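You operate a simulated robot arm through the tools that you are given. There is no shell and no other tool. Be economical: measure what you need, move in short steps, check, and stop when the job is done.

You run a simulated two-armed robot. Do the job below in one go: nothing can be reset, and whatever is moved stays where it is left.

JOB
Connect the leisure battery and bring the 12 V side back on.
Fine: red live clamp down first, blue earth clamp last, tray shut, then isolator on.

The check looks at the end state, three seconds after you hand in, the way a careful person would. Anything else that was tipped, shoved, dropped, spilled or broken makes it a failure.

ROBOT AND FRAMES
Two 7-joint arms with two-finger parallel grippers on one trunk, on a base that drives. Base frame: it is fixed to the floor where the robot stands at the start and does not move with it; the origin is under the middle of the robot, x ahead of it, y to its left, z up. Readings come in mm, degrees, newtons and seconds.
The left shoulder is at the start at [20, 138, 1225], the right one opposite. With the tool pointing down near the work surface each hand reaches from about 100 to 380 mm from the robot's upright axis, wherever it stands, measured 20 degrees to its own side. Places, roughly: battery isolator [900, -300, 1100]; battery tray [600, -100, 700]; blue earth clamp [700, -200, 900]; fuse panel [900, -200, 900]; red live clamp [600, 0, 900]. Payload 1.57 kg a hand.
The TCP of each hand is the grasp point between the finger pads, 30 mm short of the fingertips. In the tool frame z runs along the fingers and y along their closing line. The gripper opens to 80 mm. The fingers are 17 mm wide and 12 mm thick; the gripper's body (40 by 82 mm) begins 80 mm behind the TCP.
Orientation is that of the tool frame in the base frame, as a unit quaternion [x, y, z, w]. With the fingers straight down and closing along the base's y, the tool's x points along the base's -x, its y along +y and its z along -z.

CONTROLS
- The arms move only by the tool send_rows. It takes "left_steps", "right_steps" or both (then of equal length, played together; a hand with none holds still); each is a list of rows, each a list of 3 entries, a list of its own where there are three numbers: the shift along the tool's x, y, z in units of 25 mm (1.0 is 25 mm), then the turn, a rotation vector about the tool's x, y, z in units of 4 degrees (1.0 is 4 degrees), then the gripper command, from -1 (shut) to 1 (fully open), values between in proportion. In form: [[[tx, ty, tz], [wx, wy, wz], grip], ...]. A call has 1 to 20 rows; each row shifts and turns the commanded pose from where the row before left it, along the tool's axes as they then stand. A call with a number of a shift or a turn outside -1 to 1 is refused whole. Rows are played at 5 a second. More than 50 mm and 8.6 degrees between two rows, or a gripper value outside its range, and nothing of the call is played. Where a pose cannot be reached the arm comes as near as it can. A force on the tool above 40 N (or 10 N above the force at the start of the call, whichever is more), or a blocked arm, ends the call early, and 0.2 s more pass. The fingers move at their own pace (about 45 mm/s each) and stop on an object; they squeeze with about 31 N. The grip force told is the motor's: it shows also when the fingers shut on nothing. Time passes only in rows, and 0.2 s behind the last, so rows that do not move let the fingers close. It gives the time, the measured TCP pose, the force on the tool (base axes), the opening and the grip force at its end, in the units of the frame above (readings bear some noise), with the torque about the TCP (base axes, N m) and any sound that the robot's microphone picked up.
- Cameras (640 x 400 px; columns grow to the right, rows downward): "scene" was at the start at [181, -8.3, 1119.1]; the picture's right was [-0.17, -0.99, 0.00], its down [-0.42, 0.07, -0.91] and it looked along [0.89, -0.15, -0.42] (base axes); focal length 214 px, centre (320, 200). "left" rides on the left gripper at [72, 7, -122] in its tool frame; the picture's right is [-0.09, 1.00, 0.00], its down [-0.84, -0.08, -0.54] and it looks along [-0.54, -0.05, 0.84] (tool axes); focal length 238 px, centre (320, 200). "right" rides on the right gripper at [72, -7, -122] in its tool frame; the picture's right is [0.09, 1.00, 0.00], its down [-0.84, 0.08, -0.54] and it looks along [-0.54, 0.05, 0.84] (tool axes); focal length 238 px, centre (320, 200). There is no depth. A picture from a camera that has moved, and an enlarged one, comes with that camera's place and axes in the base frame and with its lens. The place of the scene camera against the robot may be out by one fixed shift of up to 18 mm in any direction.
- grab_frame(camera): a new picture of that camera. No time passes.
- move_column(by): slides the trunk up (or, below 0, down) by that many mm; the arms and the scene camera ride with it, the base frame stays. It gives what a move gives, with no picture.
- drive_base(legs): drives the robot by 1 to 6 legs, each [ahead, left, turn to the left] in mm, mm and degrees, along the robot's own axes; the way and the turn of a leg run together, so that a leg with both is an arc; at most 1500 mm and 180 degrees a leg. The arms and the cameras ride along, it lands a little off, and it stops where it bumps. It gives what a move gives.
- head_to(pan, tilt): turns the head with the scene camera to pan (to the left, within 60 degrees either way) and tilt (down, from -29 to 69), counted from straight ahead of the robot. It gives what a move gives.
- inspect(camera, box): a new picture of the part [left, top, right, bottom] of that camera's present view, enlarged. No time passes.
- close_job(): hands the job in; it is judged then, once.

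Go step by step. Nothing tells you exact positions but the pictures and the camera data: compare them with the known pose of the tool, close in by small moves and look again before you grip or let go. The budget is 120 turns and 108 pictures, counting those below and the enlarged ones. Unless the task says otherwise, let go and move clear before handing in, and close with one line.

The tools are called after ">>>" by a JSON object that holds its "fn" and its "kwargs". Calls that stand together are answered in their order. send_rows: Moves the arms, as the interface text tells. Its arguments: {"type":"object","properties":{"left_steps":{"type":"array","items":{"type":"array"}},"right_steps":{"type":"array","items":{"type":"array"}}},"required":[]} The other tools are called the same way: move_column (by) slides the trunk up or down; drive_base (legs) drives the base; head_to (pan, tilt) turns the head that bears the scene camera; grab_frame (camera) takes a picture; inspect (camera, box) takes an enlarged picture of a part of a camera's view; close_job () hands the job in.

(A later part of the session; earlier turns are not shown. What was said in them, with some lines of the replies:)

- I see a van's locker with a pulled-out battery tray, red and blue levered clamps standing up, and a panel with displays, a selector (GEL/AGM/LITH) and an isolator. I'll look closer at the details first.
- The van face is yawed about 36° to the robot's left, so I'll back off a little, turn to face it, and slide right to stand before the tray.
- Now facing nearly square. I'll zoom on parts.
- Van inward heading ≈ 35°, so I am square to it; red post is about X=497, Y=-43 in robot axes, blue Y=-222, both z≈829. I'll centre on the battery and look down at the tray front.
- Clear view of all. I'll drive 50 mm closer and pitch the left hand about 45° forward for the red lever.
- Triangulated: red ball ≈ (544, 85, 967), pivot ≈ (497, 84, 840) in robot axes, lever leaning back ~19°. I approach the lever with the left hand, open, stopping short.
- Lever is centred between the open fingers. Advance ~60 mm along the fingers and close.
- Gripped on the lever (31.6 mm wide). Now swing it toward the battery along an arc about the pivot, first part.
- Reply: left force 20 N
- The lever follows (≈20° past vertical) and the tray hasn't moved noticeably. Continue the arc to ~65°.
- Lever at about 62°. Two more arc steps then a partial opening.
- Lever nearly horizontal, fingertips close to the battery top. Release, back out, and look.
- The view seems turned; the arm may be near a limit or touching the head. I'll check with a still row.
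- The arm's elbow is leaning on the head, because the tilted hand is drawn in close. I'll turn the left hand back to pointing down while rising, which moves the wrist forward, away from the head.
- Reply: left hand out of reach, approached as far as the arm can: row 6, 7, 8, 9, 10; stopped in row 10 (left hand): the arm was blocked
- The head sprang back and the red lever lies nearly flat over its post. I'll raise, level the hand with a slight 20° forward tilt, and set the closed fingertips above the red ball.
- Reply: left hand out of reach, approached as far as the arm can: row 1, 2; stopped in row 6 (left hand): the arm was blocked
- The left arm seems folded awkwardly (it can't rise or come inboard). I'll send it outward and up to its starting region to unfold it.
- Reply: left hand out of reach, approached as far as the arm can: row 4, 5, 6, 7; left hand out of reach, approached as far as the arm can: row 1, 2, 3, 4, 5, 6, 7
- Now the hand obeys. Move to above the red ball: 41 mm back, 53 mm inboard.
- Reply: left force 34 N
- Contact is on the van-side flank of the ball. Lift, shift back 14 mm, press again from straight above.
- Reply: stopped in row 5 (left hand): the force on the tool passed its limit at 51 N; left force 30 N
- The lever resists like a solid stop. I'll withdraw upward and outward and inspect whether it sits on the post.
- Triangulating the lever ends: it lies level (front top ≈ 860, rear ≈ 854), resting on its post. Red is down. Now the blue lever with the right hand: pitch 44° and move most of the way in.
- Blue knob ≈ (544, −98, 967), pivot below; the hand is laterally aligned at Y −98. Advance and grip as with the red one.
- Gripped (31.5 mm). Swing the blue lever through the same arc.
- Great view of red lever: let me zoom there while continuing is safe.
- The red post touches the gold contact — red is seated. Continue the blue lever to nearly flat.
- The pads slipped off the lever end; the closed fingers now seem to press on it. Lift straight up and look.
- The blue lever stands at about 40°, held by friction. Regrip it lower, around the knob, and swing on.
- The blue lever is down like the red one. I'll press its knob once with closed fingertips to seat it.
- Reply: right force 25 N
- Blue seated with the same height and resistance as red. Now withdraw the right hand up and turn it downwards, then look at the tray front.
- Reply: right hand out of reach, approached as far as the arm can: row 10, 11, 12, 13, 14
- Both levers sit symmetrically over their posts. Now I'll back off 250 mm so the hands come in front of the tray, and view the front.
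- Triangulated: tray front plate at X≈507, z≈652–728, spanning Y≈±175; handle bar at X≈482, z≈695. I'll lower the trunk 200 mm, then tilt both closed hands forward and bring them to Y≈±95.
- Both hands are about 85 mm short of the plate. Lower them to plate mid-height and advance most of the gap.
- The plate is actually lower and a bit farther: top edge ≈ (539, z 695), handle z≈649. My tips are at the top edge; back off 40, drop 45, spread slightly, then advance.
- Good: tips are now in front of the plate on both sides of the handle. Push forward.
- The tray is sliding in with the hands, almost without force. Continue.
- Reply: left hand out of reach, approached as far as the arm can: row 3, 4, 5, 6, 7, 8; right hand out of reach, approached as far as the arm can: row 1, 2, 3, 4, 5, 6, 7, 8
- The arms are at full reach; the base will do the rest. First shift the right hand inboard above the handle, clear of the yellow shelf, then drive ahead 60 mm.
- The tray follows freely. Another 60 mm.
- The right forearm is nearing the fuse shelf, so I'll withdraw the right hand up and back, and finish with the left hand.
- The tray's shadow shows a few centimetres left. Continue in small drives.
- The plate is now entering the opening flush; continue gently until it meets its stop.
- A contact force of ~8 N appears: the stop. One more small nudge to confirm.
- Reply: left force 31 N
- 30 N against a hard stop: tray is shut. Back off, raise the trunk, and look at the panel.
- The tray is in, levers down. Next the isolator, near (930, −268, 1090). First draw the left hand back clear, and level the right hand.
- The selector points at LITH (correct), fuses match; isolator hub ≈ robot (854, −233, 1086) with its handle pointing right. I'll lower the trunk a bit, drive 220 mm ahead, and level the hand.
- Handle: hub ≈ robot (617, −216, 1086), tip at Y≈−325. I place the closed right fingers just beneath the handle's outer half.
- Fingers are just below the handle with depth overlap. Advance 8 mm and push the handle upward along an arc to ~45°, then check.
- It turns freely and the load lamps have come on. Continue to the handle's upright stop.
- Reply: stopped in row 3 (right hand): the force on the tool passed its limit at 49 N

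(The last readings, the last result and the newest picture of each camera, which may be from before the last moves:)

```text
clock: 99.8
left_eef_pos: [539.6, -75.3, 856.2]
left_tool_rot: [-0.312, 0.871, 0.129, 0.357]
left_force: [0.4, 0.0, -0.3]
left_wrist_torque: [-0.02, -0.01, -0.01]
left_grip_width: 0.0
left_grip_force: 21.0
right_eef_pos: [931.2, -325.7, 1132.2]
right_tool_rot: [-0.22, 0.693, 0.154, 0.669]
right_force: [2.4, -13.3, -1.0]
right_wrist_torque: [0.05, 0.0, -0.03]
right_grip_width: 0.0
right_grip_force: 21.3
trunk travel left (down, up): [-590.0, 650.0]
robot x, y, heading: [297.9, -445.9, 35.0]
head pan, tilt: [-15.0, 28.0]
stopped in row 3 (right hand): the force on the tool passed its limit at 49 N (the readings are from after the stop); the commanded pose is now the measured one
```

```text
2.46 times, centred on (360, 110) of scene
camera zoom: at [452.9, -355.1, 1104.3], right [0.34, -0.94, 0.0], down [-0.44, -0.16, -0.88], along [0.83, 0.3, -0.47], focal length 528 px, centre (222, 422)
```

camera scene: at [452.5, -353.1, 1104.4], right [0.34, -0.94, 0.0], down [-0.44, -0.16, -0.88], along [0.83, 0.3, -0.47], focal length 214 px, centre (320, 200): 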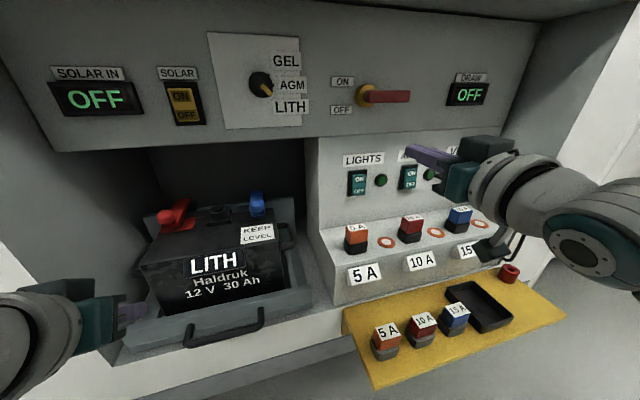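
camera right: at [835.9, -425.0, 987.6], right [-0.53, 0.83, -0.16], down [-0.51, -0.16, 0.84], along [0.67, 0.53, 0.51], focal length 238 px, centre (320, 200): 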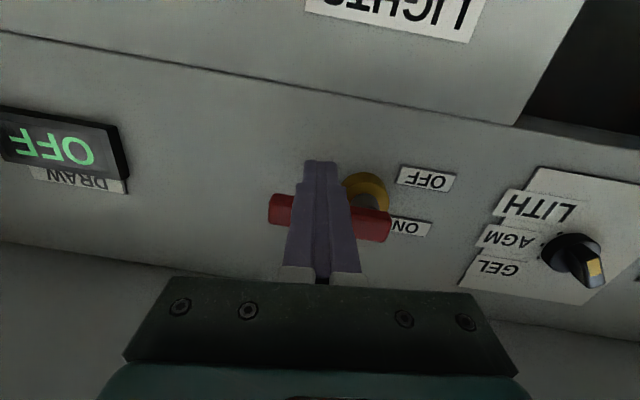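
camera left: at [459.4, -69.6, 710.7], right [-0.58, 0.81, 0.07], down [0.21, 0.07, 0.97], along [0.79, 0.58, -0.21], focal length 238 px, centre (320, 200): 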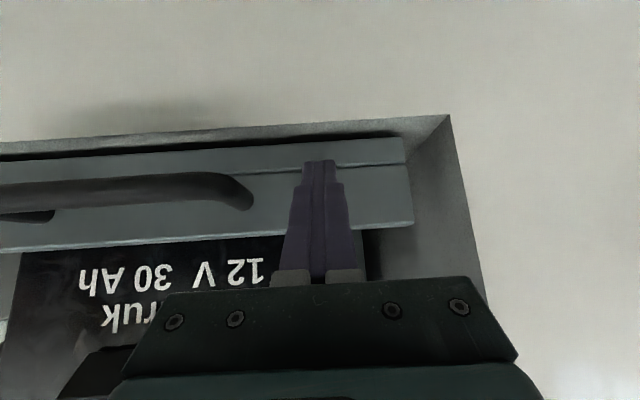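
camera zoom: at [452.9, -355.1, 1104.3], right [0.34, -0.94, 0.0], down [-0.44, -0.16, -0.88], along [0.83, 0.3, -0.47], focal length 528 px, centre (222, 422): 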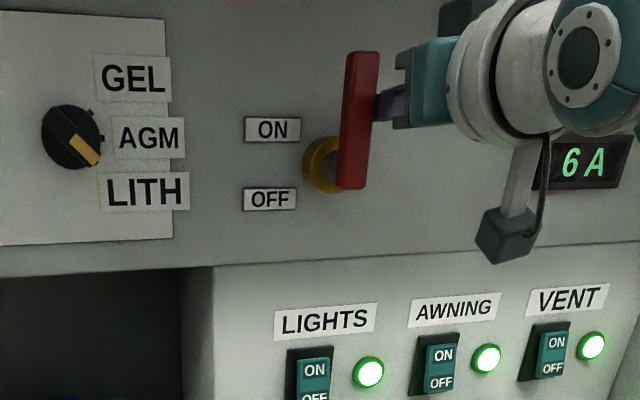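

Isolator upright at its stop, DRAW shows 6 A and all three lamps are lit. Withdraw the right hand sideways and back, then drive back for a last look.

>>> {"fn": "send_rows", "kwargs": {"right_steps": [[[0, -0.6, 0], [0, 0, 0], -1], [[0, -0.6, 0], [0, 0, 0], -1], [[0, 0, -0.8], [0, 0, 0], -1], [[0, 0, -0.8], [0, 0, 0], -1], [[0, 0, -0.8], [0, 0, 0], -1], [[0, 0, -0.8], [0, 0, 0], -1], [[0, 0, -0.8], [0, 0, 0], -1]]}}

>>> {"fn": "drive_base", "kwargs": {"legs": [[-180, 0, 0]]}}

>>> {"fn": "head_to", "kwargs": {"pan": 5, "tilt": 32}}

>>> {"fn": "grab_frame", "kwargs": {"camera": "scene"}}

```text
clock: 101.4
left_eef_pos: [539.9, -75.0, 856.5]
left_tool_rot: [-0.312, 0.871, 0.129, 0.356]
left_force: [0.4, 0.3, -0.5]
left_wrist_torque: [0.0, -0.02, 0.03]
left_grip_width: 0.0
left_grip_force: 21.2
right_eef_pos: [858.6, -400.4, 1140.5]
right_tool_rot: [-0.221, 0.692, 0.157, 0.669]
right_force: [-0.1, 0.9, 0.1]
right_wrist_torque: [-0.02, -0.02, 0.01]
right_grip_width: 0.0
right_grip_force: 20.9
trunk travel left (down, up): [-590.0, 650.0]
robot x, y, heading: [295.8, -448.4, 35.2]
head pan, tilt: [-15.0, 28.0]
```

```text
clock: 102.8
left_eef_pos: [395.3, -174.9, 857.7]
left_tool_rot: [-0.312, 0.871, 0.13, 0.357]
left_force: [-0.8, 0.5, 0.0]
left_wrist_torque: [-0.01, -0.04, 0.03]
left_grip_width: 0.0
left_grip_force: 21.6
right_eef_pos: [715.5, -501.4, 1140.6]
right_tool_rot: [-0.222, 0.692, 0.158, 0.669]
right_force: [-0.5, -0.2, 0.7]
right_wrist_torque: [0.0, 0.0, 0.01]
right_grip_width: 0.1
right_grip_force: 21.3
trunk travel left (down, up): [-590.0, 650.0]
robot x, y, heading: [148.7, -550.6, 35.0]
head pan, tilt: [-15.0, 28.0]
```

```text
clock: 103.7
left_eef_pos: [395.5, -175.0, 856.7]
left_tool_rot: [-0.311, 0.871, 0.129, 0.358]
left_force: [0.0, 0.4, 0.2]
left_wrist_torque: [0.01, -0.02, 0.0]
left_grip_width: 0.0
left_grip_force: 20.9
right_eef_pos: [714.7, -500.7, 1140.7]
right_tool_rot: [-0.222, 0.692, 0.157, 0.669]
right_force: [-0.3, -0.2, -0.6]
right_wrist_torque: [0.0, -0.04, 0.01]
right_grip_width: 0.0
right_grip_force: 21.3
trunk travel left (down, up): [-590.0, 650.0]
robot x, y, heading: [153.9, -547.6, 34.8]
head pan, tilt: [5.0, 32.0]
```

```text
9 pictures are left
camera scene: at [291.7, -428.4, 1098.1], right [0.64, -0.77, 0.0], down [-0.41, -0.34, -0.85], along [0.65, 0.55, -0.53], focal length 214 px, centre (320, 200)
```

scene: 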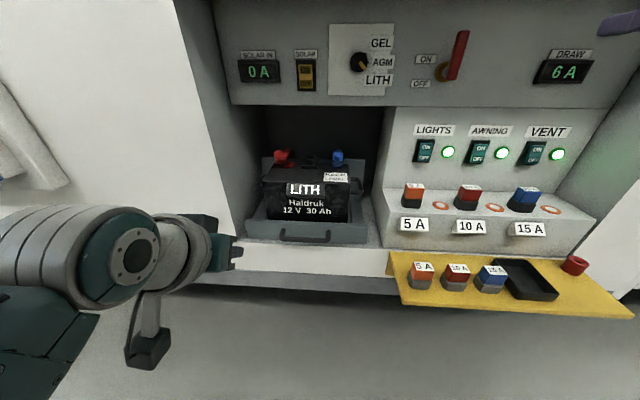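

All works: DRAW 6 A, lamps lit. One zoom on the battery and tray before handing in.

>>> {"fn": "inspect", "kwargs": {"camera": "scene", "box": [230, 130, 400, 260]}}

>>> {"fn": "inspect", "kwargs": {"camera": "scene", "box": [230, 15, 410, 115]}}

```text
3.08 times, centred on (315, 195) of scene
camera zoom: at [291.7, -428.4, 1098.1], right [0.64, -0.77, 0.0], down [-0.41, -0.34, -0.85], along [0.65, 0.55, -0.53], focal length 660 px, centre (335, 215)
```

zoom: 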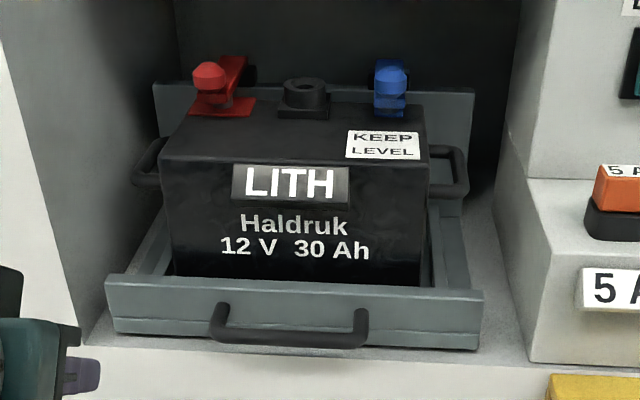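

```text
3.56 times, centred on (320, 65) of scene
camera zoom: at [291.7, -428.4, 1098.1], right [0.64, -0.77, 0.0], down [-0.41, -0.34, -0.85], along [0.65, 0.55, -0.53], focal length 763 px, centre (320, 680)
```

zoom: 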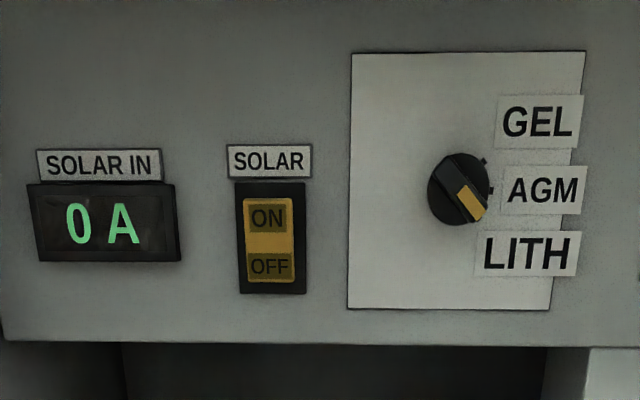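

The tray is in, both clamps are down, and the isolator is on with the selector already at LITH. Nothing else looks disturbed and the hands are clear, so I'm handing in.

>>> {"fn": "close_job", "kwargs": {}}

```text
The job is handed in.
```

The leisure battery is connected and the 12 V side is on: red clamp went down first, blue last, then the tray was shut and the isolator turned on. DRAW reads 6 A, the lights, awning and vent lamps are lit, and I left the solar switch alone (SOLAR IN reads 0 A).
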